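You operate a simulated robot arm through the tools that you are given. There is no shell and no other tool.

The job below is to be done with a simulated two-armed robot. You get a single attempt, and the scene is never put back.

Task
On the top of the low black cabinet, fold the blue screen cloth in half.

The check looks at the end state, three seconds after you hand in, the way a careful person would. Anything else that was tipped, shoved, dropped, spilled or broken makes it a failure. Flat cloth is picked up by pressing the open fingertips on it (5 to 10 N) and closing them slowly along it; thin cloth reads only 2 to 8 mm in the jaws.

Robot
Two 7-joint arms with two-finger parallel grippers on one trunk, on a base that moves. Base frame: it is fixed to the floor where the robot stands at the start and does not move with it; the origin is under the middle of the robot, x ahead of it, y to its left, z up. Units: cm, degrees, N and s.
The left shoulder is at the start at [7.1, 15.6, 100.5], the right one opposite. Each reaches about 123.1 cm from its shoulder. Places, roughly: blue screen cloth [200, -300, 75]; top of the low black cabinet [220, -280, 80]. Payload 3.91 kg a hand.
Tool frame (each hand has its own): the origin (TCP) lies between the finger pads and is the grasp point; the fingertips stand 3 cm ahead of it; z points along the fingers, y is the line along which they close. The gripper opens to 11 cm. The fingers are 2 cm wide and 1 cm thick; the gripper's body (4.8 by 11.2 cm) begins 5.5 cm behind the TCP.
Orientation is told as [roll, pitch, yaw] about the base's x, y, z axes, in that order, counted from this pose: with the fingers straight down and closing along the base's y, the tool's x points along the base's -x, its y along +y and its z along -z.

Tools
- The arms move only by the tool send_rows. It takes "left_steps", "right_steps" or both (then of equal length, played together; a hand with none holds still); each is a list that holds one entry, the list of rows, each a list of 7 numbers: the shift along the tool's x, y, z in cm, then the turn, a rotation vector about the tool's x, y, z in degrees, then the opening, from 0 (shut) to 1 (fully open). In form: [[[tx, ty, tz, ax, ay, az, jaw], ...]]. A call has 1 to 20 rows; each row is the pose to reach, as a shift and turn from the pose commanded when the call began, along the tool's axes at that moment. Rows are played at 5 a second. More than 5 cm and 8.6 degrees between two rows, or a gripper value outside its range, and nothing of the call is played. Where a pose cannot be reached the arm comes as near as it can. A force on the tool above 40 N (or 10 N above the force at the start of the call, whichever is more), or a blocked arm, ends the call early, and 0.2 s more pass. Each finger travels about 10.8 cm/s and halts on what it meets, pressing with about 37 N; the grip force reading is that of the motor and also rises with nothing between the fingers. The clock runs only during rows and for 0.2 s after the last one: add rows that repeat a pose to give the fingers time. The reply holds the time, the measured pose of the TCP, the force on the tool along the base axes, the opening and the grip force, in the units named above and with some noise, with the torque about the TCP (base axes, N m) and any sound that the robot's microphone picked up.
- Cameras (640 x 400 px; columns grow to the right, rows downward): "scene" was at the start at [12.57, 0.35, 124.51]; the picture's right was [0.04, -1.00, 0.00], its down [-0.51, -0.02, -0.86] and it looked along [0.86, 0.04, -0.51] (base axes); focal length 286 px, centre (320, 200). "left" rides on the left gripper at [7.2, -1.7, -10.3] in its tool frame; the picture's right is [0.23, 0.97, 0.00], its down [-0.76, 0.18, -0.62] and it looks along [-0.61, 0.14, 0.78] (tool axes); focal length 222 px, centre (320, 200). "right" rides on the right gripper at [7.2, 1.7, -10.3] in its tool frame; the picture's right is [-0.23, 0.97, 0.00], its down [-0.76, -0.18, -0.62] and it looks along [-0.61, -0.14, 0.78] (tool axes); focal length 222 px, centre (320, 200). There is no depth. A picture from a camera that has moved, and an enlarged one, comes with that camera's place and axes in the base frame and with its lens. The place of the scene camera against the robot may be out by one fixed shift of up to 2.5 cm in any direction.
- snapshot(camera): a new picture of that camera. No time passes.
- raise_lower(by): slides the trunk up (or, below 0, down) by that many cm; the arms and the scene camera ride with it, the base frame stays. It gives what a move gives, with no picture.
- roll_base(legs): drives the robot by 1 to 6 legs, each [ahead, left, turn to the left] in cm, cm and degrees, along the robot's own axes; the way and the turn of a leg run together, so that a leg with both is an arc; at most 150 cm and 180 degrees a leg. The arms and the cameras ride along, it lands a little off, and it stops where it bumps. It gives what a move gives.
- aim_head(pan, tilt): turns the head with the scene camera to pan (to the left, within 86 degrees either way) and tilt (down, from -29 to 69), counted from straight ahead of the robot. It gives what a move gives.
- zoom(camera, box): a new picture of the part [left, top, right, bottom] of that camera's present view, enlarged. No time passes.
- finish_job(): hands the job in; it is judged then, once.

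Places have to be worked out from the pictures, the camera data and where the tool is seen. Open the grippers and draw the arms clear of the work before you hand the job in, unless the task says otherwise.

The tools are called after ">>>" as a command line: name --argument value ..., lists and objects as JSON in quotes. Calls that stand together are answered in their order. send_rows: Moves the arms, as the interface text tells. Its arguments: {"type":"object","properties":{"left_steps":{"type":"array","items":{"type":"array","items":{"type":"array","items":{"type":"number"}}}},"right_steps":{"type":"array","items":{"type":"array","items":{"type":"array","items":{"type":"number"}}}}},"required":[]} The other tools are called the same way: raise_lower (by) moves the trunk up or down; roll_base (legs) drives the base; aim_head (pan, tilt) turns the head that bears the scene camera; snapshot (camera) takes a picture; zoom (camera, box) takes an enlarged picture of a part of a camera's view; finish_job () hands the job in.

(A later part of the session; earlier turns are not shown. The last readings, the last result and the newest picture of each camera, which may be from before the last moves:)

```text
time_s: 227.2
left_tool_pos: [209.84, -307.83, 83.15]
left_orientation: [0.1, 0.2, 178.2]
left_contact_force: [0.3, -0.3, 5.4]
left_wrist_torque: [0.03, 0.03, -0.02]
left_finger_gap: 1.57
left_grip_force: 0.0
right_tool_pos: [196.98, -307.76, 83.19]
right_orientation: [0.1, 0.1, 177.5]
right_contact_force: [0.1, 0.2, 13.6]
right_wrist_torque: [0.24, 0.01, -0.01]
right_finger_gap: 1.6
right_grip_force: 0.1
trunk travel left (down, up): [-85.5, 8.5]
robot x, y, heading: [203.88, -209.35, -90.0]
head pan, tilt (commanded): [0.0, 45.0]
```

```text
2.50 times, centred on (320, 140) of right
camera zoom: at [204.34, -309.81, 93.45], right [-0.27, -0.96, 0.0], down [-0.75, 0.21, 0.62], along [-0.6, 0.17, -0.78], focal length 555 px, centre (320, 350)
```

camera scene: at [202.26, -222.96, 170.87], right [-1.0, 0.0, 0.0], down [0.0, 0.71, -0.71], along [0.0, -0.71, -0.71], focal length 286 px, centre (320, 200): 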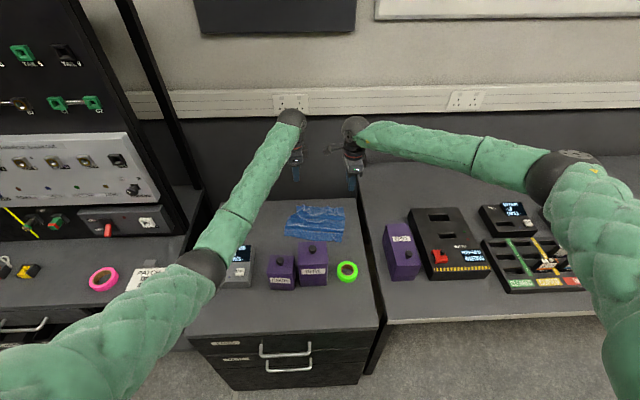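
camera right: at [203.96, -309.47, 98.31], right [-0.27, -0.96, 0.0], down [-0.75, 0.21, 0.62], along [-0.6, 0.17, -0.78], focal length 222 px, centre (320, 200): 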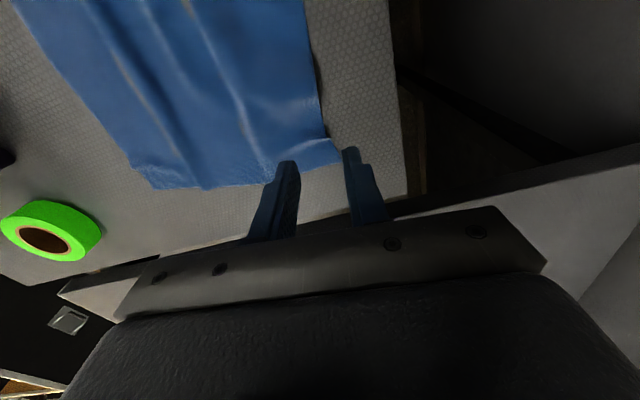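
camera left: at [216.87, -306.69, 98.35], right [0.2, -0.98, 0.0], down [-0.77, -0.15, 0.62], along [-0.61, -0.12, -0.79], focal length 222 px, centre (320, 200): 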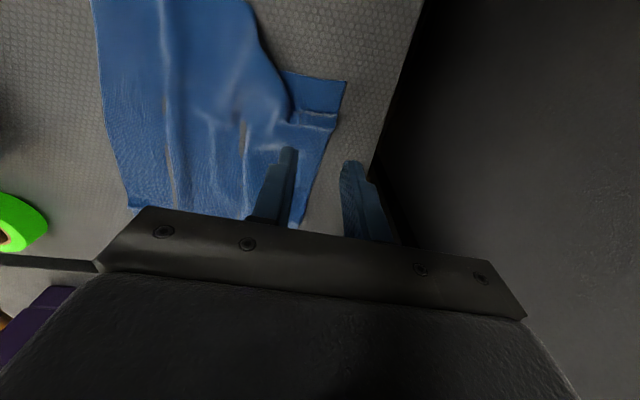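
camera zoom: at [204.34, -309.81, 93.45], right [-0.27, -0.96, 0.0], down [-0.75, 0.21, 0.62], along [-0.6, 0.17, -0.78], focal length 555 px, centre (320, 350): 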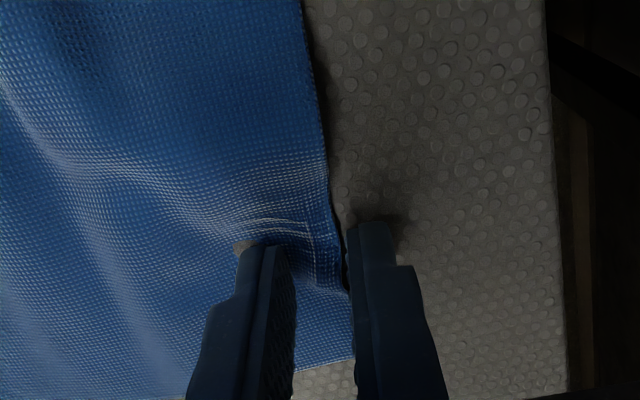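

The edge has come up against the rear fingers as planned. I continue closing to the end slowly.

>>> send_rows --left_steps '[[[0, 0, 0.02, 0, 0, 0, 0.13], [0, 0, 0.02, 0, 0, 0, 0.115], [0, 0, 0.02, 0, 0, 0, 0.1], [0, 0, 0.02, 0, 0, 0, 0.085], [0, 0, 0.02, 0, 0, 0, 0.07], [0, 0, 0.02, 0, 0, 0, 0.055], [0, 0, 0.02, 0, 0, 0, 0.04], [0, 0, 0.02, 0, 0, 0, 0.025], [0, 0, 0.02, 0, 0, 0, 0.01], [0, 0, 0.02, 0, 0, 0, 0], [0, 0, 0.02, 0, 0, 0, 0], [0, 0, 0.02, 0, 0, 0, 0]]]' --right_steps '[[[0, 0, -0.03, 0, 0, 0, 0.13], [0, 0, -0.03, 0, 0, 0, 0.115], [0, 0, -0.03, 0, 0, 0, 0.1], [0, 0, -0.03, 0, 0, 0, 0.085], [0, 0, -0.03, 0, 0, 0, 0.07], [0, 0, -0.03, 0, 0, 0, 0.055], [0, 0, -0.03, 0, 0, 0, 0.04], [0, 0, -0.03, 0, 0, 0, 0.025], [0, 0, -0.03, 0, 0, 0, 0.01], [0, 0, -0.03, 0, 0, 0, 0], [0, 0, -0.03, 0, 0, 0, 0], [0, 0, -0.03, 0, 0, 0, 0]]]'

>>> zoom --camera "left" --box '[220, 60, 420, 220]'

>>> zoom --camera "right" --box '[220, 60, 420, 220]'

```text
time_s: 229.8
left_tool_pos: [209.86, -307.82, 83.11]
left_orientation: [0.0, 0.4, 178.2]
left_contact_force: [0.5, 1.0, 7.7]
left_wrist_torque: [0.1, 0.03, 0.0]
left_finger_gap: 0.16
left_grip_force: 36.7
right_tool_pos: [197.07, -307.78, 83.18]
right_orientation: [0.1, 0.0, 177.4]
right_contact_force: [0.6, 1.2, 11.0]
right_wrist_torque: [0.08, -0.03, 0.0]
right_finger_gap: 0.17
right_grip_force: 37.5
trunk travel left (down, up): [-85.5, 8.5]
robot x, y, heading: [203.56, -209.24, -90.2]
head pan, tilt (commanded): [0.0, 45.0]
```

```text
2.50 times, centred on (320, 140) of left
camera zoom: at [216.95, -306.19, 93.44], right [0.2, -0.98, 0.0], down [-0.77, -0.15, 0.62], along [-0.61, -0.12, -0.79], focal length 555 px, centre (320, 350)
```

zoom: 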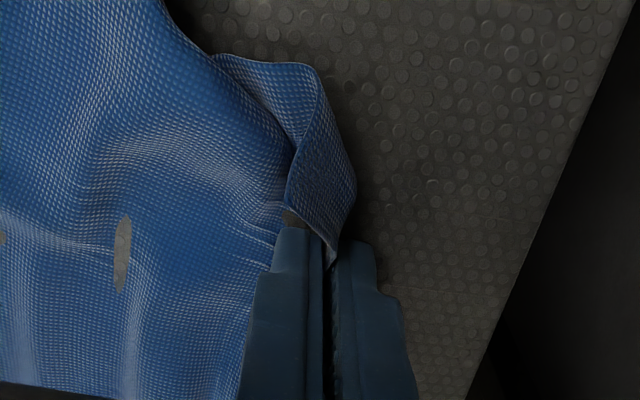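

```text
2.50 times, centred on (320, 140) of right
camera zoom: at [204.38, -309.77, 93.45], right [-0.27, -0.96, 0.0], down [-0.75, 0.21, 0.62], along [-0.6, 0.17, -0.78], focal length 555 px, centre (320, 350)
```

zoom: 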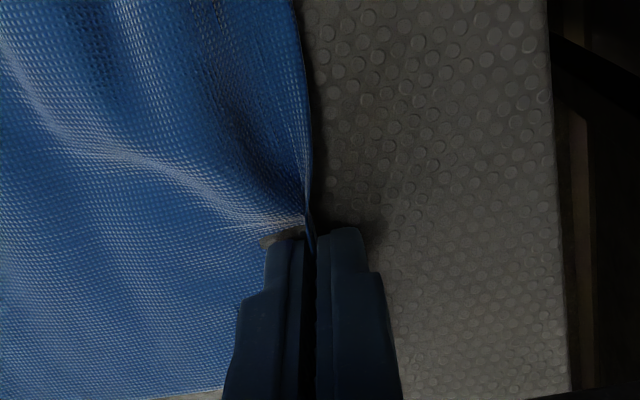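

Excellent: both hands hold the edge standing upright between the pads (1.6 and 1.7 mm). I draw it gently back to take out the waves, then raise it along an arc to above the mid-line (y≈-301).

>>> send_rows --left_steps '[[[0, 0.6, -0.6, 0, 0, 0, 0], [0, 1.2, -0.8, 0, 0, 0, 0], [0, 1.08, -2.1, 0, 0, 0, 0], [0, 0.72, -3.4, 0, 0, 0, 0], [0, 0.13, -4.6, 0, 0, 0, 0], [0, -0.67, -5.6, 0, 0, 0, 0], [0, -1.66, -6.5, 0, 0, 0, 0], [0, -2.8, -7.2, 0, 0, 0, 0], [0, -4.06, -7.7, 0, 0, 0, 0], [0, -5.41, -8, 0, 0, 0, 0], [0, -6.8, -8.1, 0, 0, 0, 0], [0, -6.8, -8.1, 0, 0, 0, 0]]]' --right_steps '[[[0, 0.6, -0.6, 0, 0, 0, 0], [0, 1.2, -0.8, 0, 0, 0, 0], [0, 1.08, -2.1, 0, 0, 0, 0], [0, 0.72, -3.4, 0, 0, 0, 0], [0, 0.13, -4.6, 0, 0, 0, 0], [0, -0.67, -5.6, 0, 0, 0, 0], [0, -1.66, -6.5, 0, 0, 0, 0], [0, -2.8, -7.2, 0, 0, 0, 0], [0, -4.06, -7.7, 0, 0, 0, 0], [0, -5.41, -8, 0, 0, 0, 0], [0, -6.8, -8.1, 0, 0, 0, 0], [0, -6.8, -8.1, 0, 0, 0, 0]]]'

>>> snapshot --camera "scene"

>>> zoom --camera "scene" --box '[260, 150, 370, 250]'

>>> snapshot --camera "left"

>>> snapshot --camera "right"

```text
time_s: 232.4
left_tool_pos: [210.0, -301.14, 91.05]
left_orientation: [-0.2, 0.2, 178.2]
left_contact_force: [1.9, 2.0, 0.5]
left_wrist_torque: [-0.29, 0.29, -0.01]
left_finger_gap: 0.17
left_grip_force: 37.3
right_tool_pos: [197.16, -301.08, 91.03]
right_orientation: [-0.1, -0.1, 177.5]
right_contact_force: [-2.4, -3.3, -0.9]
right_wrist_torque: [0.31, -0.13, -0.32]
right_finger_gap: 0.19
right_grip_force: 37.2
trunk travel left (down, up): [-85.5, 8.5]
robot x, y, heading: [203.65, -209.74, -89.8]
head pan, tilt (commanded): [0.0, 45.0]
```

```text
taken
camera scene: at [202.27, -223.01, 162.86], right [-1.0, 0.0, 0.0], down [0.0, 0.71, -0.71], along [0.0, -0.71, -0.71], focal length 286 px, centre (320, 200)
```

scene: 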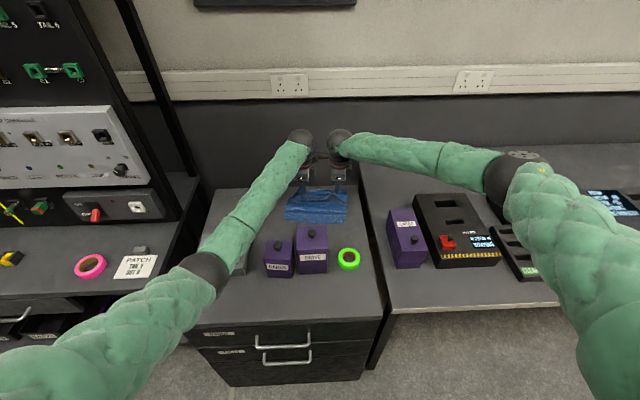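

```text
4.00 times, centred on (315, 200) of scene
camera zoom: at [202.27, -223.01, 162.86], right [-1.0, 0.0, 0.0], down [0.0, 0.71, -0.71], along [0.0, -0.71, -0.71], focal length 1144 px, centre (340, 200)
```

zoom: 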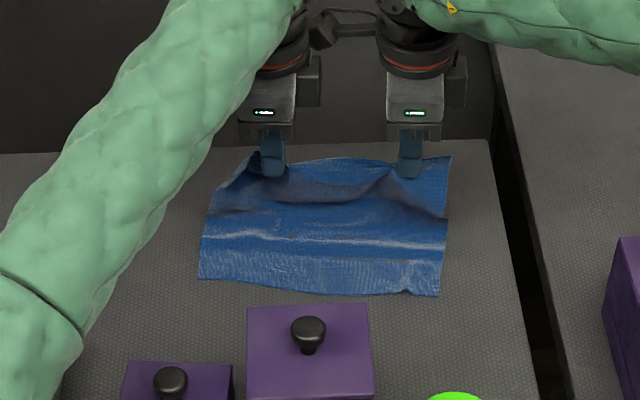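

```text
taken
camera left: at [217.11, -299.57, 101.36], right [0.2, -0.98, 0.0], down [-0.77, -0.15, 0.62], along [-0.61, -0.12, -0.79], focal length 222 px, centre (320, 200)
```

left: 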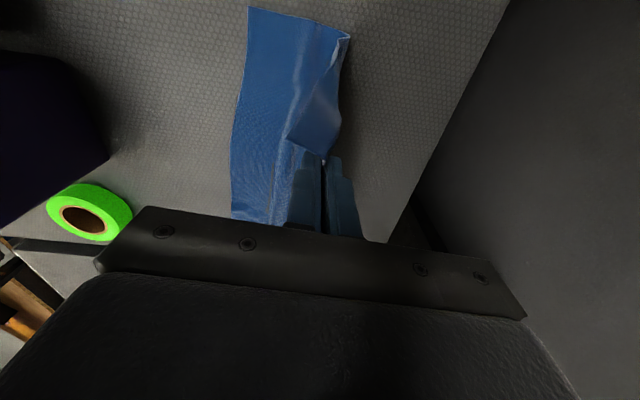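

```text
taken
camera right: at [204.62, -303.2, 101.37], right [-0.27, -0.96, 0.0], down [-0.75, 0.21, 0.62], along [-0.6, 0.17, -0.78], focal length 222 px, centre (320, 200)
```

right: 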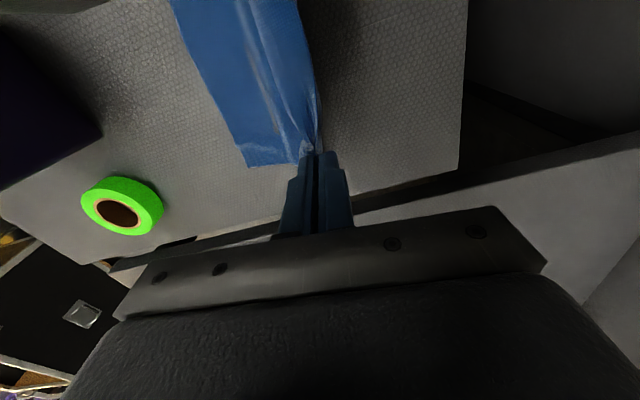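

The edge is up over the mid-line and the cloth follows cleanly; the front edge is at about y≈-291.4 (right) to -293.8 (left). The hands may just touch each other, so I spread them by 0.5 cm and carry the edge forward and down, pausing part-way.

>>> send_rows --left_steps '[[[0.25, -0.5, 0.05, 0, 0, 0, 0], [0.5, -1, 0.1, 0, 0, 0, 0], [0.5, -1.5, 0.25, 0, 0, 0, 0], [0.5, -2, 0.4, 0, 0, 0, 0], [0.5, -2.5, 0.65, 0, 0, 0, 0], [0.5, -3, 0.9, 0, 0, 0, 0], [0.5, -3.9, 1.6, 0, 0, 0, 0], [0.5, -4.7, 2.4, 0, 0, 0, 0], [0.5, -4.7, 2.4, 0, 0, 0, 0]]]' --right_steps '[[[-0.1, -0.6, 0.05, 0, 0, 0, 0], [-0.2, -1.2, 0.1, 0, 0, 0, 0], [-0.2, -1.8, 0.25, 0, 0, 0, 0], [-0.2, -2.4, 0.4, 0, 0, 0, 0], [-0.2, -3, 0.65, 0, 0, 0, 0], [-0.2, -3.6, 0.9, 0, 0, 0, 0], [-0.2, -4.6, 1.6, 0, 0, 0, 0], [-0.2, -5.5, 2.4, 0, 0, 0, 0], [-0.2, -5.5, 2.4, 0, 0, 0, 0]]]'

>>> snapshot --camera "scene"

>>> zoom --camera "scene" --box '[250, 170, 370, 290]'

>>> snapshot --camera "left"

>>> snapshot --camera "right"

```text
time_s: 234.4
left_tool_pos: [210.65, -296.42, 88.66]
left_orientation: [-0.1, 0.2, 178.2]
left_contact_force: [-4.2, 0.1, -0.9]
left_wrist_torque: [0.01, 0.11, 0.04]
left_finger_gap: 0.2
left_grip_force: 37.0
right_tool_pos: [197.41, -295.51, 88.72]
right_orientation: [0.1, 0.1, 177.5]
right_contact_force: [4.0, -0.6, -0.7]
right_wrist_torque: [0.0, -0.12, -0.01]
right_finger_gap: 0.18
right_grip_force: 37.2
trunk travel left (down, up): [-85.5, 8.5]
robot x, y, heading: [203.91, -209.62, -89.9]
head pan, tilt (commanded): [0.0, 45.0]
```

```text
taken
camera scene: at [202.26, -222.96, 162.87], right [-1.0, 0.0, 0.0], down [0.0, 0.71, -0.71], along [0.0, -0.71, -0.71], focal length 286 px, centre (320, 200)
```

scene: 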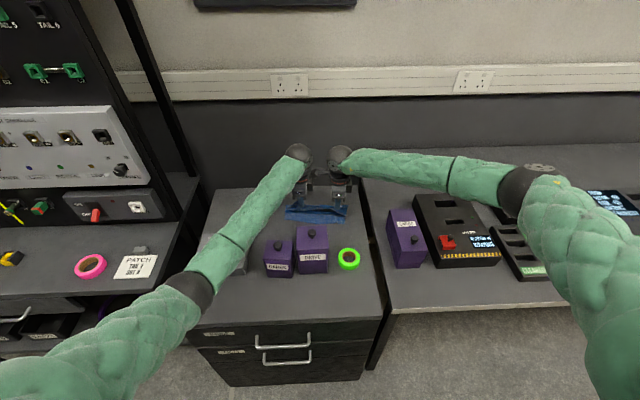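

```text
3.33 times, centred on (310, 230) of scene
camera zoom: at [202.26, -222.96, 162.87], right [-1.0, 0.0, 0.0], down [0.0, 0.71, -0.71], along [0.0, -0.71, -0.71], focal length 954 px, centre (353, 100)
```

zoom: 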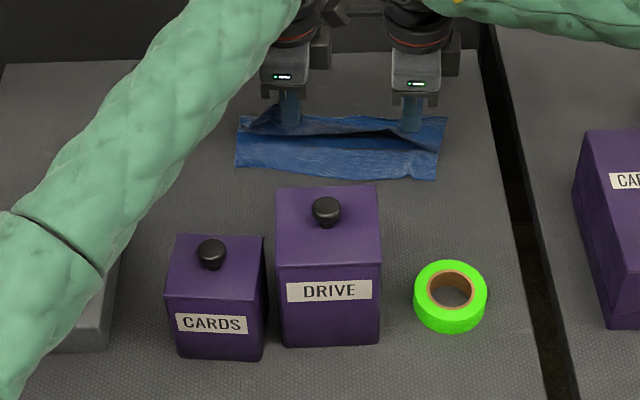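

```text
taken
camera left: at [217.77, -294.87, 98.98], right [0.2, -0.98, 0.0], down [-0.77, -0.15, 0.62], along [-0.61, -0.12, -0.79], focal length 222 px, centre (320, 200)
```

left: 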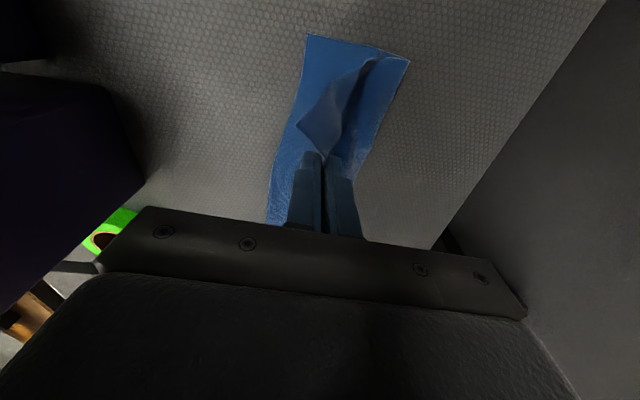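

```text
taken
camera right: at [204.7, -297.61, 98.96], right [-0.27, -0.96, 0.0], down [-0.75, 0.21, 0.62], along [-0.6, 0.17, -0.78], focal length 222 px, centre (320, 200)
```

right: 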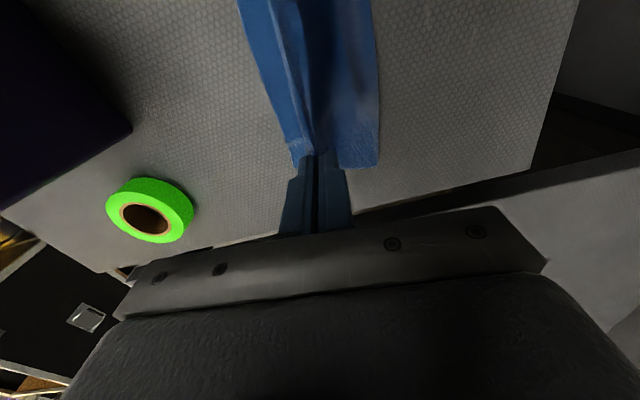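

Viewed from the side the fold is clean: front edge at about -292.6 to -294.1, fold behind near -300.5 with some slack still to settle. I lower the gripped edge onto the front edge.

>>> send_rows --left_steps '[[[-0.1, -0.6, 0.8, 0, 0, 0, 0], [-0.2, -1.1, 1.6, 0, 0, 0, 0], [-0.3, -1.5, 2.4, 0, 0, 0, 0], [-0.3, -1.9, 3.2, 0, 0, 0, 0], [-0.3, -2.2, 4, 0, 0, 0, 0], [-0.3, -2.3, 4.7, 0, 0, 0, 0], [-0.3, -2.3, 4.7, 0, 0, 0, 0]]]' --right_steps '[[[0, -0.7, 0.8, 0, 0, 0, 0], [0, -1.3, 1.6, 0, 0, 0, 0], [0, -1.8, 2.4, 0, 0, 0, 0], [0, -2.3, 3.2, 0, 0, 0, 0], [0, -2.6, 4, 0, 0, 0, 0], [0, -2.7, 4.75, 0, 0, 0, 0], [0, -2.7, 4.75, 0, 0, 0, 0]]]'

>>> zoom --camera "scene" --box '[250, 170, 370, 290]'

>>> zoom --camera "left" --box '[200, 0, 480, 240]'

>>> zoom --camera "right" --box '[200, 0, 480, 240]'

```text
time_s: 236.0
left_tool_pos: [210.53, -294.11, 83.9]
left_orientation: [-0.1, 0.5, 178.1]
left_contact_force: [17.5, 12.7, -3.0]
left_wrist_torque: [-1.51, 2.34, -0.28]
left_finger_gap: 0.18
left_grip_force: 36.9
right_tool_pos: [197.32, -292.74, 83.91]
right_orientation: [0.1, -0.1, 177.4]
right_contact_force: [-17.6, -14.0, 2.4]
right_wrist_torque: [1.48, -2.63, -1.76]
right_finger_gap: 0.17
right_grip_force: 37.4
trunk travel left (down, up): [-85.5, 8.5]
robot x, y, heading: [203.66, -209.9, -90.1]
head pan, tilt (commanded): [0.0, 45.0]
```

```text
3.33 times, centred on (310, 230) of scene
camera zoom: at [202.26, -222.93, 162.87], right [-1.0, 0.0, 0.0], down [0.0, 0.71, -0.71], along [0.0, -0.71, -0.71], focal length 954 px, centre (353, 100)
```

zoom: 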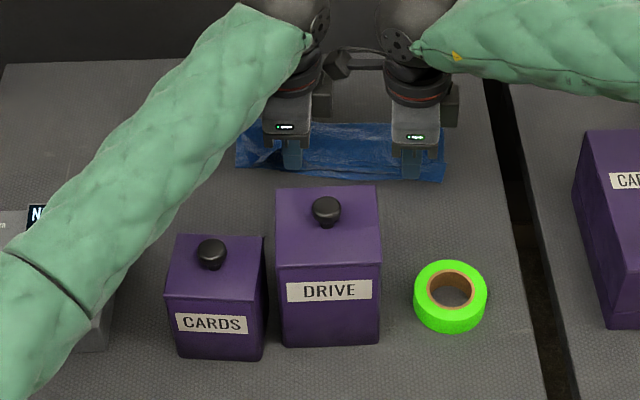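

```text
1.67 times, centred on (340, 120) of left
camera zoom: at [217.63, -292.54, 94.24], right [0.2, -0.98, 0.0], down [-0.77, -0.15, 0.62], along [-0.61, -0.12, -0.79], focal length 370 px, centre (287, 333)
```

zoom: 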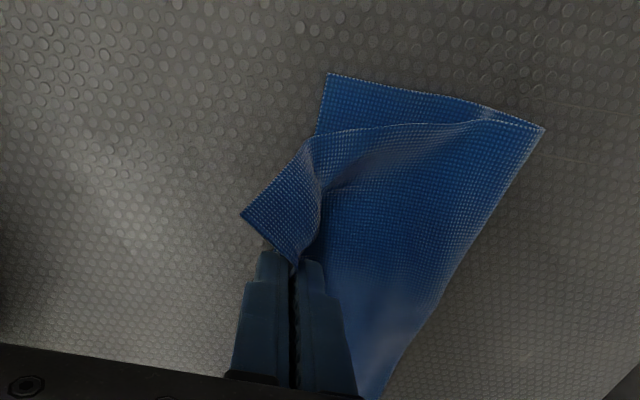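

```text
1.67 times, centred on (340, 120) of right
camera zoom: at [204.67, -294.92, 94.21], right [-0.27, -0.96, 0.0], down [-0.75, 0.21, 0.62], along [-0.6, 0.17, -0.78], focal length 370 px, centre (287, 333)
```

zoom: 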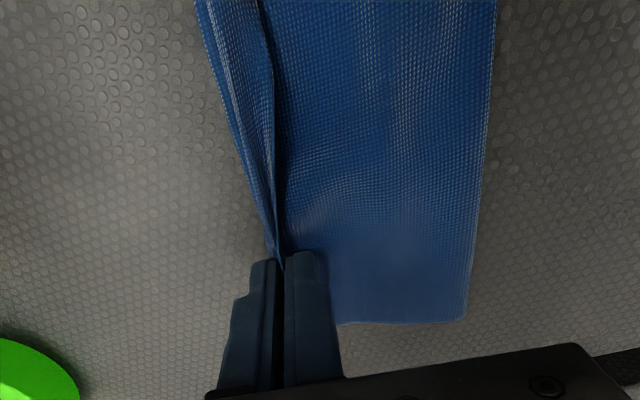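

The right side shows a proper fold with both edges together. The two hands press on each other with about 17 N, so I open the jaws slightly to free the cloth, move the hands apart sideways, and rise straight up.

>>> send_rows --left_steps '[[[0, 0, 0, 0, 0, 0, 0.04], [0, 0, 0, 0, 0, 0, 0.09], [0.3, 0, -0.2, 0, 0, 0, 0.12], [0.6, 0, -0.6, 0, 0, 0, 0.12], [0.8, 0, -1.6, 0, 0, 0, 0.12], [0.8, 0, -3, 0, 0, 0, 0.12], [0.8, 0, -5, 0, 0, 0, 0.15], [0.8, 0, -7, 0, 0, 0, 0.2], [0.8, 0, -7, 0, 0, 0, 0.2]]]' --right_steps '[[[0, 0, 0, 0, 0, 0, 0.04], [0, 0, 0, 0, 0, 0, 0.09], [-0.3, 0, -0.2, 0, 0, 0, 0.12], [-0.6, 0, -0.6, 0, 0, 0, 0.12], [-0.8, 0, -1.6, 0, 0, 0, 0.12], [-0.8, 0, -3, 0, 0, 0, 0.12], [-0.8, 0, -5, 0, 0, 0, 0.15], [-0.8, 0, -7, 0, 0, 0, 0.2], [-0.8, 0, -7, 0, 0, 0, 0.2]]]'

>>> zoom --camera "scene" --box '[260, 170, 360, 260]'

>>> zoom --camera "left" --box '[200, 0, 480, 240]'

>>> zoom --camera "right" --box '[200, 0, 480, 240]'

```text
time_s: 238.0
left_tool_pos: [211.34, -294.2, 91.02]
left_orientation: [-0.1, 0.3, 178.2]
left_contact_force: [0.4, -0.5, -0.6]
left_wrist_torque: [-0.01, 0.01, 0.01]
left_finger_gap: 2.19
left_grip_force: 0.1
right_tool_pos: [196.62, -292.71, 90.88]
right_orientation: [0.0, 0.0, 177.5]
right_contact_force: [0.5, -0.7, -0.5]
right_wrist_torque: [-0.02, 0.0, 0.06]
right_finger_gap: 2.19
right_grip_force: 0.1
trunk travel left (down, up): [-85.5, 8.5]
robot x, y, heading: [203.74, -209.6, -90.1]
head pan, tilt (commanded): [0.0, 45.0]
```

```text
4.44 times, centred on (310, 215) of scene
camera zoom: at [202.27, -222.99, 162.86], right [-1.0, 0.0, 0.0], down [0.0, 0.71, -0.71], along [0.0, -0.71, -0.71], focal length 1272 px, centre (364, 133)
```

zoom: 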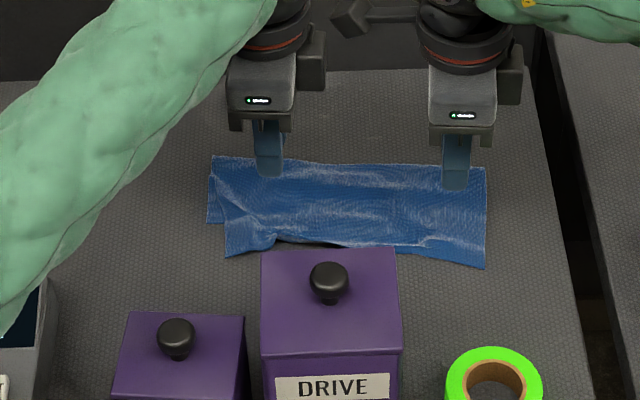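

```text
1.67 times, centred on (340, 120) of left
camera zoom: at [218.36, -292.58, 101.33], right [0.2, -0.98, 0.0], down [-0.77, -0.15, 0.62], along [-0.61, -0.12, -0.79], focal length 370 px, centre (287, 333)
```

zoom: 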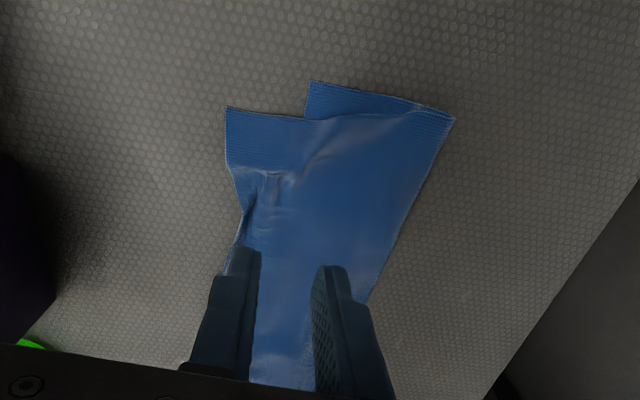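

```text
1.67 times, centred on (340, 120) of right
camera zoom: at [203.95, -294.86, 101.25], right [-0.27, -0.96, 0.0], down [-0.75, 0.21, 0.62], along [-0.6, 0.17, -0.78], focal length 370 px, centre (287, 333)
```

zoom: 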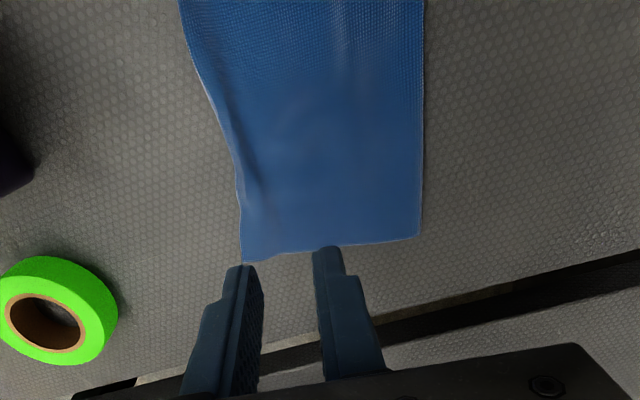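

The edge unrolled by itself and the cloth is now folded: fold line from (192.9,-299.9) to (217.0,-301.1), top edge at y≈-290.7, with the lower layer's edge about 2.5 cm behind because that layer is wavy. I close the fingers and place them on top just inside the fold, to draw the fold back about 2.4 cm and straighten the lower layer.

>>> send_rows --left_steps '[[[0, 1.5, 0, 0, 0, 0, 0.1], [0, 3, 0, 0, 0, 0, 0], [0, 4.5, 0, 0, 0, 0, 0], [0, 5.3, 1.5, 0, 0, 0, 0], [0, 5.3, 3.5, 0, 0, 0, 0], [0, 5.3, 5.5, 0, 0, 0, 0], [0, 5.3, 6.2, 0, 0, 0, 0], [0, 5.3, 6.2, 0, 0, 0, 0]]]' --right_steps '[[[0, 1.7, 0, 0, 0, 0, 0.1], [0, 3.4, 0, 0, 0, 0, 0], [0, 5, 0, 0, 0, 0, 0], [0, 6.1, 1.5, 0, 0, 0, 0], [0, 6.1, 3.5, 0, 0, 0, 0], [0, 6.1, 5.5, 0, 0, 0, 0], [0, 6.1, 6.2, 0, 0, 0, 0], [0, 6.1, 6.2, 0, 0, 0, 0]]]'

>>> zoom --camera "left" --box '[200, 0, 480, 240]'

>>> zoom --camera "right" --box '[200, 0, 480, 240]'

```text
time_s: 239.8
left_tool_pos: [210.98, -299.38, 84.9]
left_orientation: [-0.1, 0.3, 178.2]
left_contact_force: [-0.2, 0.1, 1.1]
left_wrist_torque: [-0.01, -0.01, 0.02]
left_finger_gap: 0.0
left_grip_force: 37.5
right_tool_pos: [196.53, -298.84, 84.69]
right_orientation: [0.0, -0.1, 177.4]
right_contact_force: [0.2, 0.5, -0.1]
right_wrist_torque: [-0.02, 0.04, 0.02]
right_finger_gap: 0.03
right_grip_force: 37.5
trunk travel left (down, up): [-85.5, 8.5]
robot x, y, heading: [203.48, -209.71, -90.0]
head pan, tilt (commanded): [0.0, 45.0]
```

```text
1.67 times, centred on (340, 120) of left
camera zoom: at [218.13, -297.84, 95.18], right [0.2, -0.98, 0.0], down [-0.77, -0.15, 0.62], along [-0.61, -0.12, -0.79], focal length 370 px, centre (287, 333)
```

zoom: 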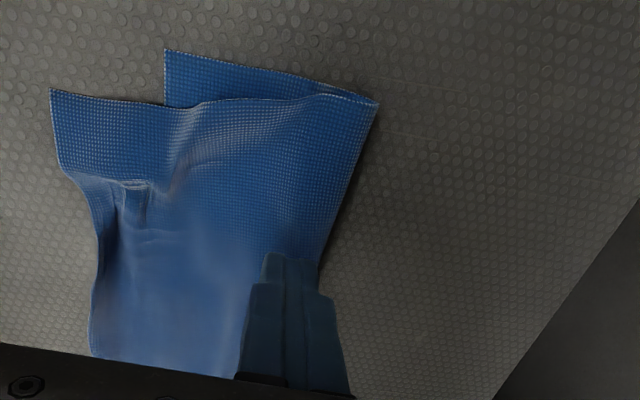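

```text
1.67 times, centred on (340, 120) of right
camera zoom: at [203.76, -300.98, 95.04], right [-0.27, -0.96, 0.0], down [-0.75, 0.21, 0.62], along [-0.6, 0.17, -0.78], focal length 370 px, centre (287, 333)
```

zoom: 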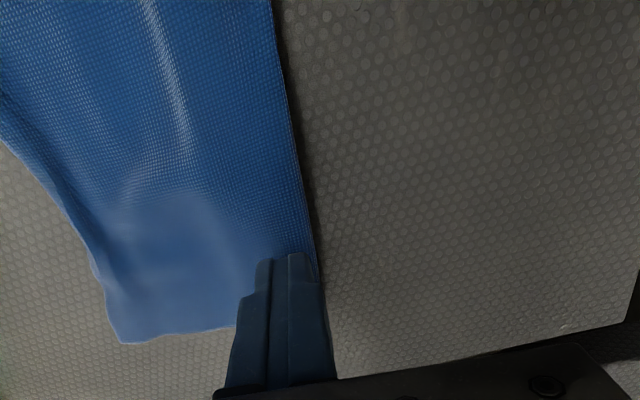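

The closed fingers are over the fold's inner side; the left just begins to touch. I press down in small steps.

>>> send_rows --left_steps '[[[0, 0, 0.3, 0, 0, 0, 0], [0, 0, 0.6, 0, 0, 0, 0], [0, 0, 0.9, 0, 0, 0, 0], [0, 0, 0.9, 0, 0, 0, 0]]]' --right_steps '[[[0, 0, 0.3, 0, 0, 0, 0], [0, 0, 0.6, 0, 0, 0, 0], [0, 0, 0.9, 0, 0, 0, 0], [0, 0, 0.9, 0, 0, 0, 0]]]'

>>> send_rows --left_steps '[[[0, 0, 0.15, 0, 0, 0, 0], [0, 0, 0.3, 0, 0, 0, 0], [0, 0, 0.3, 0, 0, 0, 0]]]' --right_steps '[[[0, 0, 0.15, 0, 0, 0, 0], [0, 0, 0.3, 0, 0, 0, 0], [0, 0, 0.3, 0, 0, 0, 0]]]'

```text
time_s: 240.8
left_tool_pos: [211.06, -299.36, 83.98]
left_orientation: [0.0, 0.3, 178.3]
left_contact_force: [0.0, -0.1, -0.1]
left_wrist_torque: [0.02, 0.01, 0.01]
left_finger_gap: 0.0
left_grip_force: 37.2
right_tool_pos: [196.37, -298.9, 83.86]
right_orientation: [0.3, 0.1, 177.5]
right_contact_force: [0.0, -0.3, 0.8]
right_wrist_torque: [0.02, 0.0, -0.02]
right_finger_gap: 0.0
right_grip_force: 37.0
trunk travel left (down, up): [-85.5, 8.5]
robot x, y, heading: [204.23, -209.83, -90.0]
head pan, tilt (commanded): [0.0, 45.0]
```

```text
time_s: 241.6
left_tool_pos: [211.12, -299.39, 83.54]
left_orientation: [-0.1, 0.2, 178.2]
left_contact_force: [0.4, -0.5, 0.4]
left_wrist_torque: [0.01, -0.01, -0.01]
left_finger_gap: 0.0
left_grip_force: 37.4
right_tool_pos: [196.47, -298.94, 83.53]
right_orientation: [-0.1, 0.0, 177.6]
right_contact_force: [0.9, -0.3, 0.9]
right_wrist_torque: [-0.01, 0.0, -0.02]
right_finger_gap: 0.01
right_grip_force: 36.6
trunk travel left (down, up): [-85.5, 8.5]
robot x, y, heading: [203.85, -209.95, -90.2]
head pan, tilt (commanded): [0.0, 45.0]
```

Light so far; I press another 2–3 mm.

>>> send_rows --left_steps '[[[0, 0, 0.12, 0, 0, 0, 0], [0, 0, 0.24, 0, 0, 0, 0], [0, 0, 0.24, 0, 0, 0, 0]]]' --right_steps '[[[0, 0, 0.12, 0, 0, 0, 0], [0, 0, 0.24, 0, 0, 0, 0], [0, 0, 0.24, 0, 0, 0, 0]]]'

```text
time_s: 242.4
left_tool_pos: [211.13, -299.41, 83.32]
left_orientation: [-0.2, 0.4, 178.1]
left_contact_force: [0.7, 0.3, 2.0]
left_wrist_torque: [0.03, 0.01, -0.02]
left_finger_gap: 0.0
left_grip_force: 36.8
right_tool_pos: [196.47, -298.82, 83.25]
right_orientation: [-0.1, 0.0, 177.5]
right_contact_force: [0.2, 0.3, 0.1]
right_wrist_torque: [0.02, 0.0, 0.01]
right_finger_gap: 0.0
right_grip_force: 37.1
trunk travel left (down, up): [-85.5, 8.5]
robot x, y, heading: [203.63, -209.52, -90.2]
head pan, tilt (commanded): [0.0, 45.0]
```

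>>> send_rows --left_steps '[[[0, 0, 0.06, 0, 0, 0, 0], [0, 0, 0.12, 0, 0, 0, 0], [0, 0, 0.12, 0, 0, 0, 0]]]' --right_steps '[[[0, 0, 0.1, 0, 0, 0, 0], [0, 0, 0.18, 0, 0, 0, 0], [0, 0, 0.18, 0, 0, 0, 0]]]'

```text
time_s: 243.2
left_tool_pos: [211.14, -299.41, 83.25]
left_orientation: [0.0, 0.4, 178.1]
left_contact_force: [-0.2, 0.2, 1.2]
left_wrist_torque: [-0.02, 0.01, 0.0]
left_finger_gap: 0.0
left_grip_force: 37.3
right_tool_pos: [196.47, -298.89, 83.22]
right_orientation: [0.0, 0.1, 177.5]
right_contact_force: [0.4, -0.6, 4.9]
right_wrist_torque: [-0.03, 0.04, -0.02]
right_finger_gap: 0.0
right_grip_force: 37.1
trunk travel left (down, up): [-85.5, 8.5]
robot x, y, heading: [203.49, -209.96, -90.0]
head pan, tilt (commanded): [0.0, 45.0]
```

The right presses 4.9 N, the left 1.2 N. I lower the left by 1 mm more and then drag both slowly back 2.4 cm.

>>> send_rows --left_steps '[[[0, 0, 0.07, 0, 0, 0, 0], [0, 0, 0.13, 0, 0, 0, 0], [0, 0, 0.13, 0, 0, 0, 0]]]'

```text
time_s: 244.0
left_tool_pos: [211.16, -299.39, 83.17]
left_orientation: [0.1, 0.3, 178.2]
left_contact_force: [-0.1, 0.0, 4.8]
left_wrist_torque: [-0.04, 0.02, -0.02]
left_finger_gap: 0.01
left_grip_force: 36.8
right_tool_pos: [196.51, -298.84, 83.08]
right_orientation: [0.1, 0.1, 177.6]
right_contact_force: [0.4, -1.3, 5.0]
right_wrist_torque: [-0.02, 0.0, 0.03]
right_finger_gap: 0.01
right_grip_force: 36.9
trunk travel left (down, up): [-85.5, 8.5]
robot x, y, heading: [204.06, -209.77, -89.8]
head pan, tilt (commanded): [0.0, 45.0]
```

Both press about 5 N. I drag back 1.2 cm first and look at the effect.

>>> send_rows --left_steps '[[[0, 0.2, 0.02, 0, 0, 0, 0], [0, 0.4, 0.02, 0, 0, 0, 0], [0, 0.6, 0.02, 0, 0, 0, 0], [0, 0.8, 0.02, 0, 0, 0, 0], [0, 1, 0.02, 0, 0, 0, 0], [0, 1.2, 0.02, 0, 0, 0, 0]]]' --right_steps '[[[0, 0.2, 0.02, 0, 0, 0, 0], [0, 0.4, 0.02, 0, 0, 0, 0], [0, 0.6, 0.02, 0, 0, 0, 0], [0, 0.8, 0.02, 0, 0, 0, 0], [0, 1, 0.02, 0, 0, 0, 0], [0, 1.2, 0.02, 0, 0, 0, 0]]]'

>>> zoom --camera "left" --box '[200, 0, 480, 240]'

>>> zoom --camera "right" --box '[200, 0, 480, 240]'

>>> zoom --camera "scene" --box '[260, 170, 360, 260]'

```text
time_s: 245.4
left_tool_pos: [211.02, -300.66, 83.03]
left_orientation: [0.0, 0.2, 178.1]
left_contact_force: [-0.6, 1.0, 7.8]
left_wrist_torque: [0.03, 0.0, 0.0]
left_finger_gap: 0.0
left_grip_force: 36.9
right_tool_pos: [196.42, -299.97, 83.08]
right_orientation: [0.1, -0.1, 177.6]
right_contact_force: [0.9, 0.7, 4.9]
right_wrist_torque: [0.05, 0.01, 0.0]
right_finger_gap: 0.01
right_grip_force: 37.3
trunk travel left (down, up): [-85.5, 8.5]
robot x, y, heading: [204.16, -209.71, -90.1]
head pan, tilt (commanded): [0.0, 45.0]
```

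```text
1.67 times, centred on (340, 120) of left
camera zoom: at [218.15, -299.0, 93.48], right [0.2, -0.98, 0.0], down [-0.77, -0.15, 0.62], along [-0.61, -0.12, -0.79], focal length 370 px, centre (287, 333)
```

zoom: 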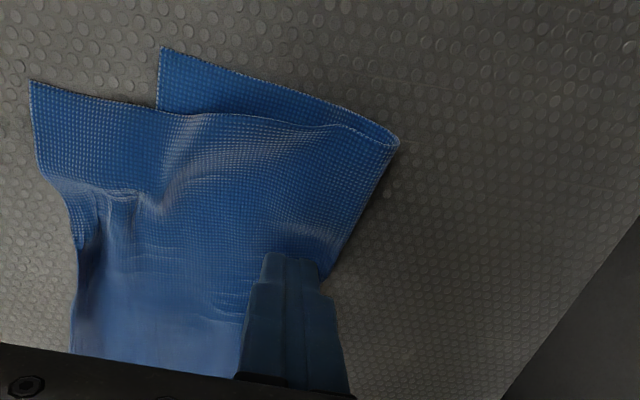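

```text
1.67 times, centred on (340, 120) of right
camera zoom: at [203.72, -302.05, 93.49], right [-0.27, -0.96, 0.0], down [-0.75, 0.21, 0.62], along [-0.6, 0.17, -0.78], focal length 370 px, centre (287, 333)
```

zoom: 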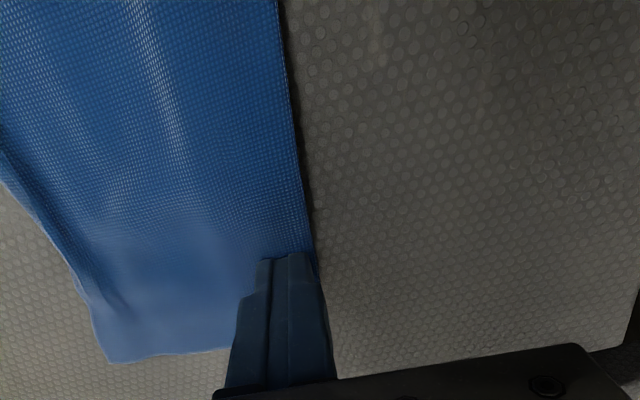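

```text
4.44 times, centred on (310, 215) of scene
camera zoom: at [202.27, -222.8, 162.88], right [-1.0, 0.0, 0.0], down [0.0, 0.71, -0.71], along [0.0, -0.71, -0.71], focal length 1272 px, centre (364, 133)
```

zoom: 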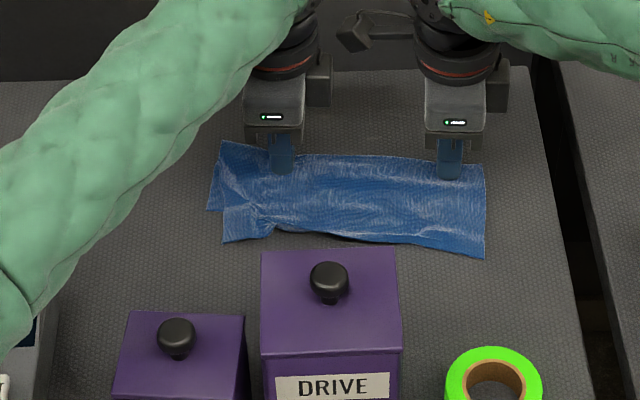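

The drag moved the whole stack back (top edge now about -290.5 right / -291.9 left, lower edge about -293.9 / -295.5). Now I lift and press instead on the part of the top layer that overhangs the lower edge, to slide only the top layer back.

>>> send_rows --left_steps '[[[0, 0, -1, 0, 0, 0, 0], [0, 0, -3, 0, 0, 0, 0], [1, -2.7, -4, 0, 0, 0, 0], [2, -5.4, -4, 0, 0, 0, 0], [3, -8, -4, 0, 0, 0, 0], [3, -8, -2, 0, 0, 0, 0], [3, -8, -0.8, 0, 0, 0, 0], [3, -8, -0.8, 0, 0, 0, 0]]]' --right_steps '[[[0, 0, -1, 0, 0, 0, 0], [0, 0, -3, 0, 0, 0, 0], [0, -2.9, -4, 0, 0, 0, 0], [0, -5.8, -4, 0, 0, 0, 0], [-0.2, -8.7, -4, 0, 0, 0, 0], [-0.2, -8.7, -2, 0, 0, 0, 0], [-0.2, -8.7, -0.8, 0, 0, 0, 0], [-0.2, -8.7, -0.8, 0, 0, 0, 0]]]'

>>> snapshot --camera "left"

>>> snapshot --camera "right"

>>> zoom --camera "scene" --box '[240, 160, 380, 290]'

```text
time_s: 247.2
left_tool_pos: [214.2, -292.65, 83.83]
left_orientation: [0.0, 0.3, 178.2]
left_contact_force: [0.2, -0.2, 0.9]
left_wrist_torque: [0.03, -0.02, 0.0]
left_finger_gap: 0.01
left_grip_force: 36.9
right_tool_pos: [196.58, -291.36, 83.89]
right_orientation: [0.1, 0.0, 177.4]
right_contact_force: [0.4, 0.6, 0.5]
right_wrist_torque: [0.0, 0.02, 0.05]
right_finger_gap: 0.0
right_grip_force: 36.9
trunk travel left (down, up): [-85.5, 8.5]
robot x, y, heading: [203.63, -209.54, -90.0]
head pan, tilt (commanded): [0.0, 45.0]
```

```text
taken
camera left: at [221.43, -291.11, 94.2], right [0.2, -0.98, 0.0], down [-0.77, -0.15, 0.62], along [-0.61, -0.12, -0.79], focal length 222 px, centre (320, 200)
```

left: 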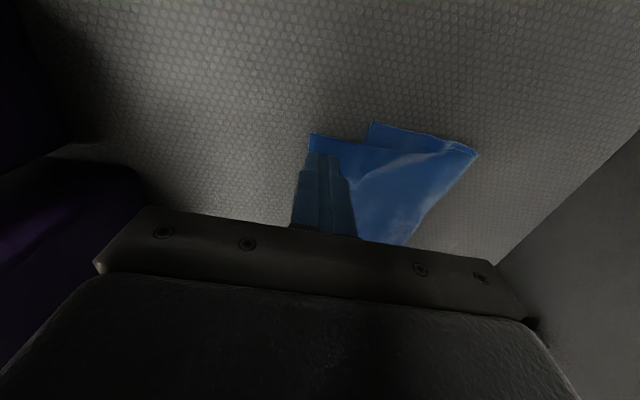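

```text
taken
camera right: at [203.87, -293.43, 94.22], right [-0.27, -0.96, 0.0], down [-0.75, 0.21, 0.62], along [-0.6, 0.17, -0.78], focal length 222 px, centre (320, 200)
```

right: 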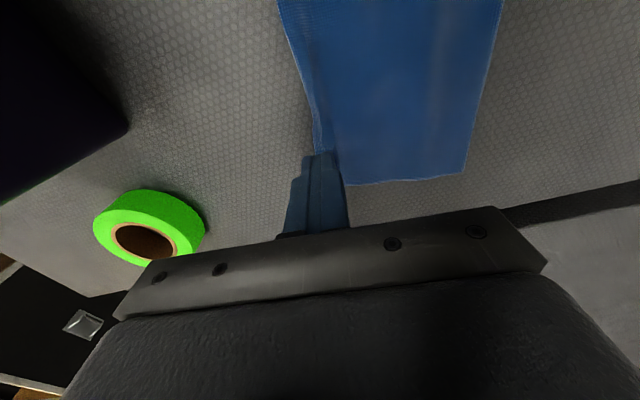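

```text
3.08 times, centred on (310, 225) of scene
camera zoom: at [202.27, -222.88, 162.88], right [-1.0, 0.0, 0.0], down [0.0, 0.71, -0.71], along [0.0, -0.71, -0.71], focal length 880 px, centre (351, 123)
```

zoom: 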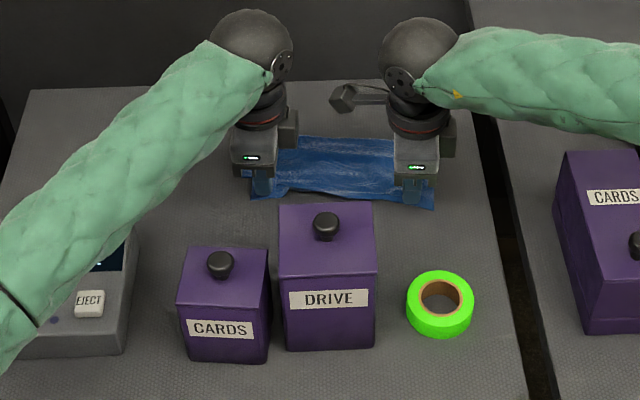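

Both closed fingertips are over the overhanging corners of the top layer. I press down to contact.

>>> send_rows --left_steps '[[[0, 0, 0.3, 0, 0, 0, 0], [0, 0, 0.55, 0, 0, 0, 0], [0, 0, 0.7, 0, 0, 0, 0], [0, 0, 0.7, 0, 0, 0, 0]]]' --right_steps '[[[0, 0, 0.3, 0, 0, 0, 0], [0, 0, 0.55, 0, 0, 0, 0], [0, 0, 0.75, 0, 0, 0, 0], [0, 0, 0.75, 0, 0, 0, 0]]]'

```text
time_s: 248.2
left_tool_pos: [214.44, -292.6, 83.03]
left_orientation: [0.0, 0.4, 178.2]
left_contact_force: [-0.4, 0.4, 1.1]
left_wrist_torque: [0.01, 0.0, 0.01]
left_finger_gap: 0.0
left_grip_force: 36.8
right_tool_pos: [196.57, -291.35, 83.11]
right_orientation: [0.2, 0.0, 177.5]
right_contact_force: [0.4, -0.8, 2.2]
right_wrist_torque: [0.01, 0.02, -0.02]
right_finger_gap: 0.0
right_grip_force: 37.6
trunk travel left (down, up): [-85.5, 8.5]
robot x, y, heading: [203.85, -209.39, -89.8]
head pan, tilt (commanded): [0.0, 45.0]
```

Light contact on both. I press a touch more and push back 1.2 cm slowly.

>>> send_rows --left_steps '[[[0, 0, 0.1, 0, 0, 0, 0], [0, 0, 0.12, 0, 0, 0, 0], [0, 0.2, 0.12, 0, 0, 0, 0], [0, 0.4, 0.12, 0, 0, 0, 0], [0, 0.6, 0.12, 0, 0, 0, 0], [0, 0.8, 0.12, 0, 0, 0, 0], [0, 1, 0.12, 0, 0, 0, 0], [0, 1.2, 0.12, 0, 0, 0, 0]]]' --right_steps '[[[0, 0, 0.06, 0, 0, 0, 0], [0, 0, 0.08, 0, 0, 0, 0], [0, 0.2, 0.08, 0, 0, 0, 0], [0, 0.4, 0.08, 0, 0, 0, 0], [0, 0.6, 0.08, 0, 0, 0, 0], [0, 0.8, 0.08, 0, 0, 0, 0], [0, 1, 0.08, 0, 0, 0, 0], [0, 1.2, 0.08, 0, 0, 0, 0]]]'

>>> zoom --camera "left" --box '[240, 60, 520, 260]'

>>> zoom --camera "right" --box '[200, 0, 520, 240]'

```text
time_s: 250.0
left_tool_pos: [214.26, -293.83, 83.04]
left_orientation: [0.0, 0.4, 178.2]
left_contact_force: [0.6, 1.1, 5.5]
left_wrist_torque: [0.05, 0.01, -0.01]
left_finger_gap: 0.0
left_grip_force: 36.9
right_tool_pos: [196.62, -292.52, 83.05]
right_orientation: [0.0, 0.1, 177.5]
right_contact_force: [0.5, 0.5, 4.6]
right_wrist_torque: [0.02, 0.0, 0.03]
right_finger_gap: 0.0
right_grip_force: 37.1
trunk travel left (down, up): [-85.5, 8.5]
robot x, y, heading: [203.83, -209.5, -90.0]
head pan, tilt (commanded): [0.0, 45.0]
```

```text
2.00 times, centred on (380, 160) of left
camera zoom: at [221.37, -292.29, 93.46], right [0.2, -0.98, 0.0], down [-0.77, -0.15, 0.62], along [-0.61, -0.12, -0.79], focal length 444 px, centre (200, 280)
```

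zoom: 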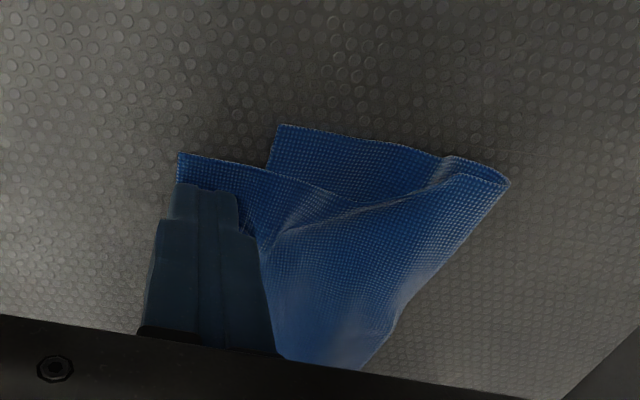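

```text
1.67 times, centred on (360, 120) of right
camera zoom: at [203.83, -294.6, 93.46], right [-0.27, -0.96, 0.0], down [-0.75, 0.21, 0.62], along [-0.6, 0.17, -0.78], focal length 370 px, centre (253, 333)
```

zoom: 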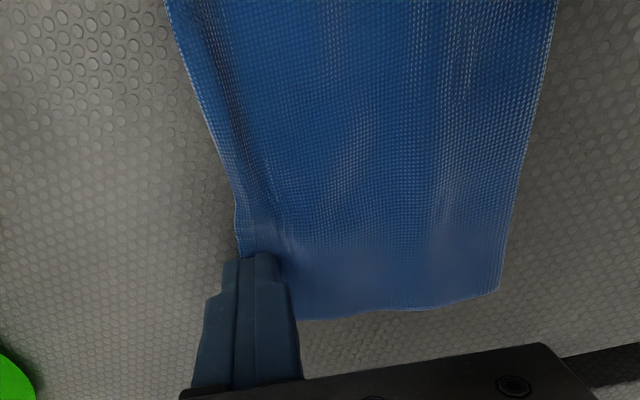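

The top layer slides back as wanted (left corner -291.7 → -292.7, lower edge still at -295.4). I push 1.2 cm further.

>>> send_rows --left_steps '[[[0, 0.2, 0, 0, 0, 0, 0], [0, 0.4, 0, 0, 0, 0, 0], [0, 0.6, 0, 0, 0, 0, 0], [0, 0.8, 0, 0, 0, 0, 0], [0, 1, 0, 0, 0, 0, 0], [0, 1.2, 0, 0, 0, 0, 0], [0, 1.2, -0.5, 0, 0, 0, 0], [0, 1.2, -3, 0, 0, 0, 0], [0, 1.2, -6, 0, 0, 0, 0], [0, 1.2, -6, 0, 0, 0, 0]]]' --right_steps '[[[0, 0.2, 0, 0, 0, 0, 0], [0, 0.4, 0, 0, 0, 0, 0], [0, 0.6, 0, 0, 0, 0, 0], [0, 0.8, 0, 0, 0, 0, 0], [0, 1, 0, 0, 0, 0, 0], [0, 1.2, 0, 0, 0, 0, 0], [0, 1.2, -0.5, 0, 0, 0, 0], [0, 1.2, -3, 0, 0, 0, 0], [0, 1.2, -6, 0, 0, 0, 0], [0, 1.2, -6, 0, 0, 0, 0]]]'

>>> zoom --camera "left" --box '[200, 0, 520, 240]'

>>> zoom --camera "right" --box '[200, 0, 520, 240]'

>>> zoom --camera "scene" --box '[260, 170, 360, 260]'

```text
time_s: 252.2
left_tool_pos: [214.32, -295.05, 89.1]
left_orientation: [-0.2, 0.3, 178.2]
left_contact_force: [0.2, -0.4, -0.4]
left_wrist_torque: [0.0, 0.0, -0.05]
left_finger_gap: 0.0
left_grip_force: 36.9
right_tool_pos: [196.47, -293.68, 88.99]
right_orientation: [0.1, 0.0, 177.4]
right_contact_force: [0.3, 0.3, 0.6]
right_wrist_torque: [-0.02, 0.01, 0.02]
right_finger_gap: 0.04
right_grip_force: 36.4
trunk travel left (down, up): [-85.5, 8.5]
robot x, y, heading: [203.61, -209.54, -89.7]
head pan, tilt (commanded): [0.0, 45.0]
```

```text
1.67 times, centred on (360, 120) of left
camera zoom: at [221.31, -293.53, 99.36], right [0.2, -0.98, 0.0], down [-0.77, -0.15, 0.62], along [-0.61, -0.12, -0.79], focal length 370 px, centre (253, 333)
```

zoom: 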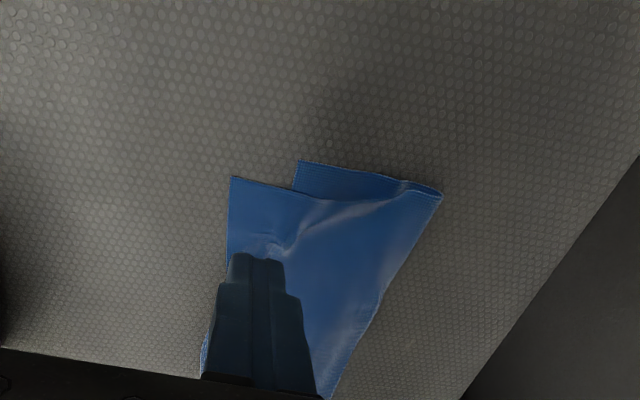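

```text
1.67 times, centred on (360, 120) of right
camera zoom: at [203.78, -295.9, 99.39], right [-0.27, -0.96, 0.0], down [-0.75, 0.21, 0.62], along [-0.6, 0.17, -0.78], focal length 370 px, centre (253, 333)
```

zoom: 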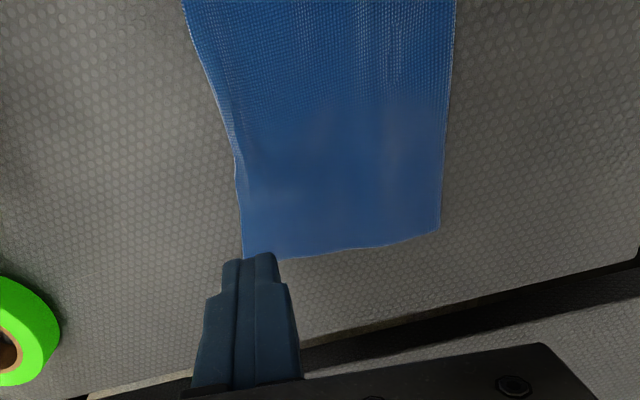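

```text
4.44 times, centred on (310, 215) of scene
camera zoom: at [202.27, -223.02, 162.85], right [-1.0, 0.0, 0.0], down [0.0, 0.71, -0.71], along [0.0, -0.71, -0.71], focal length 1272 px, centre (364, 133)
```

zoom: 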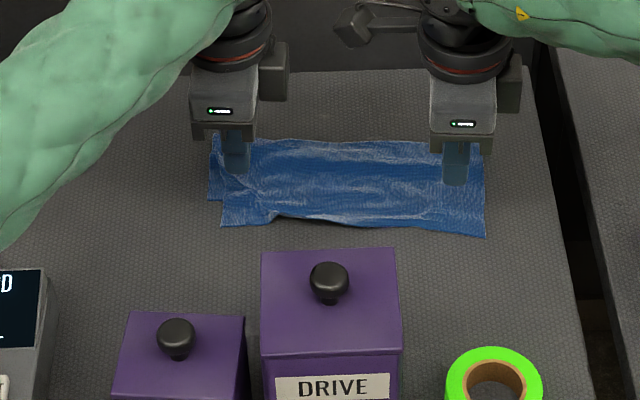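

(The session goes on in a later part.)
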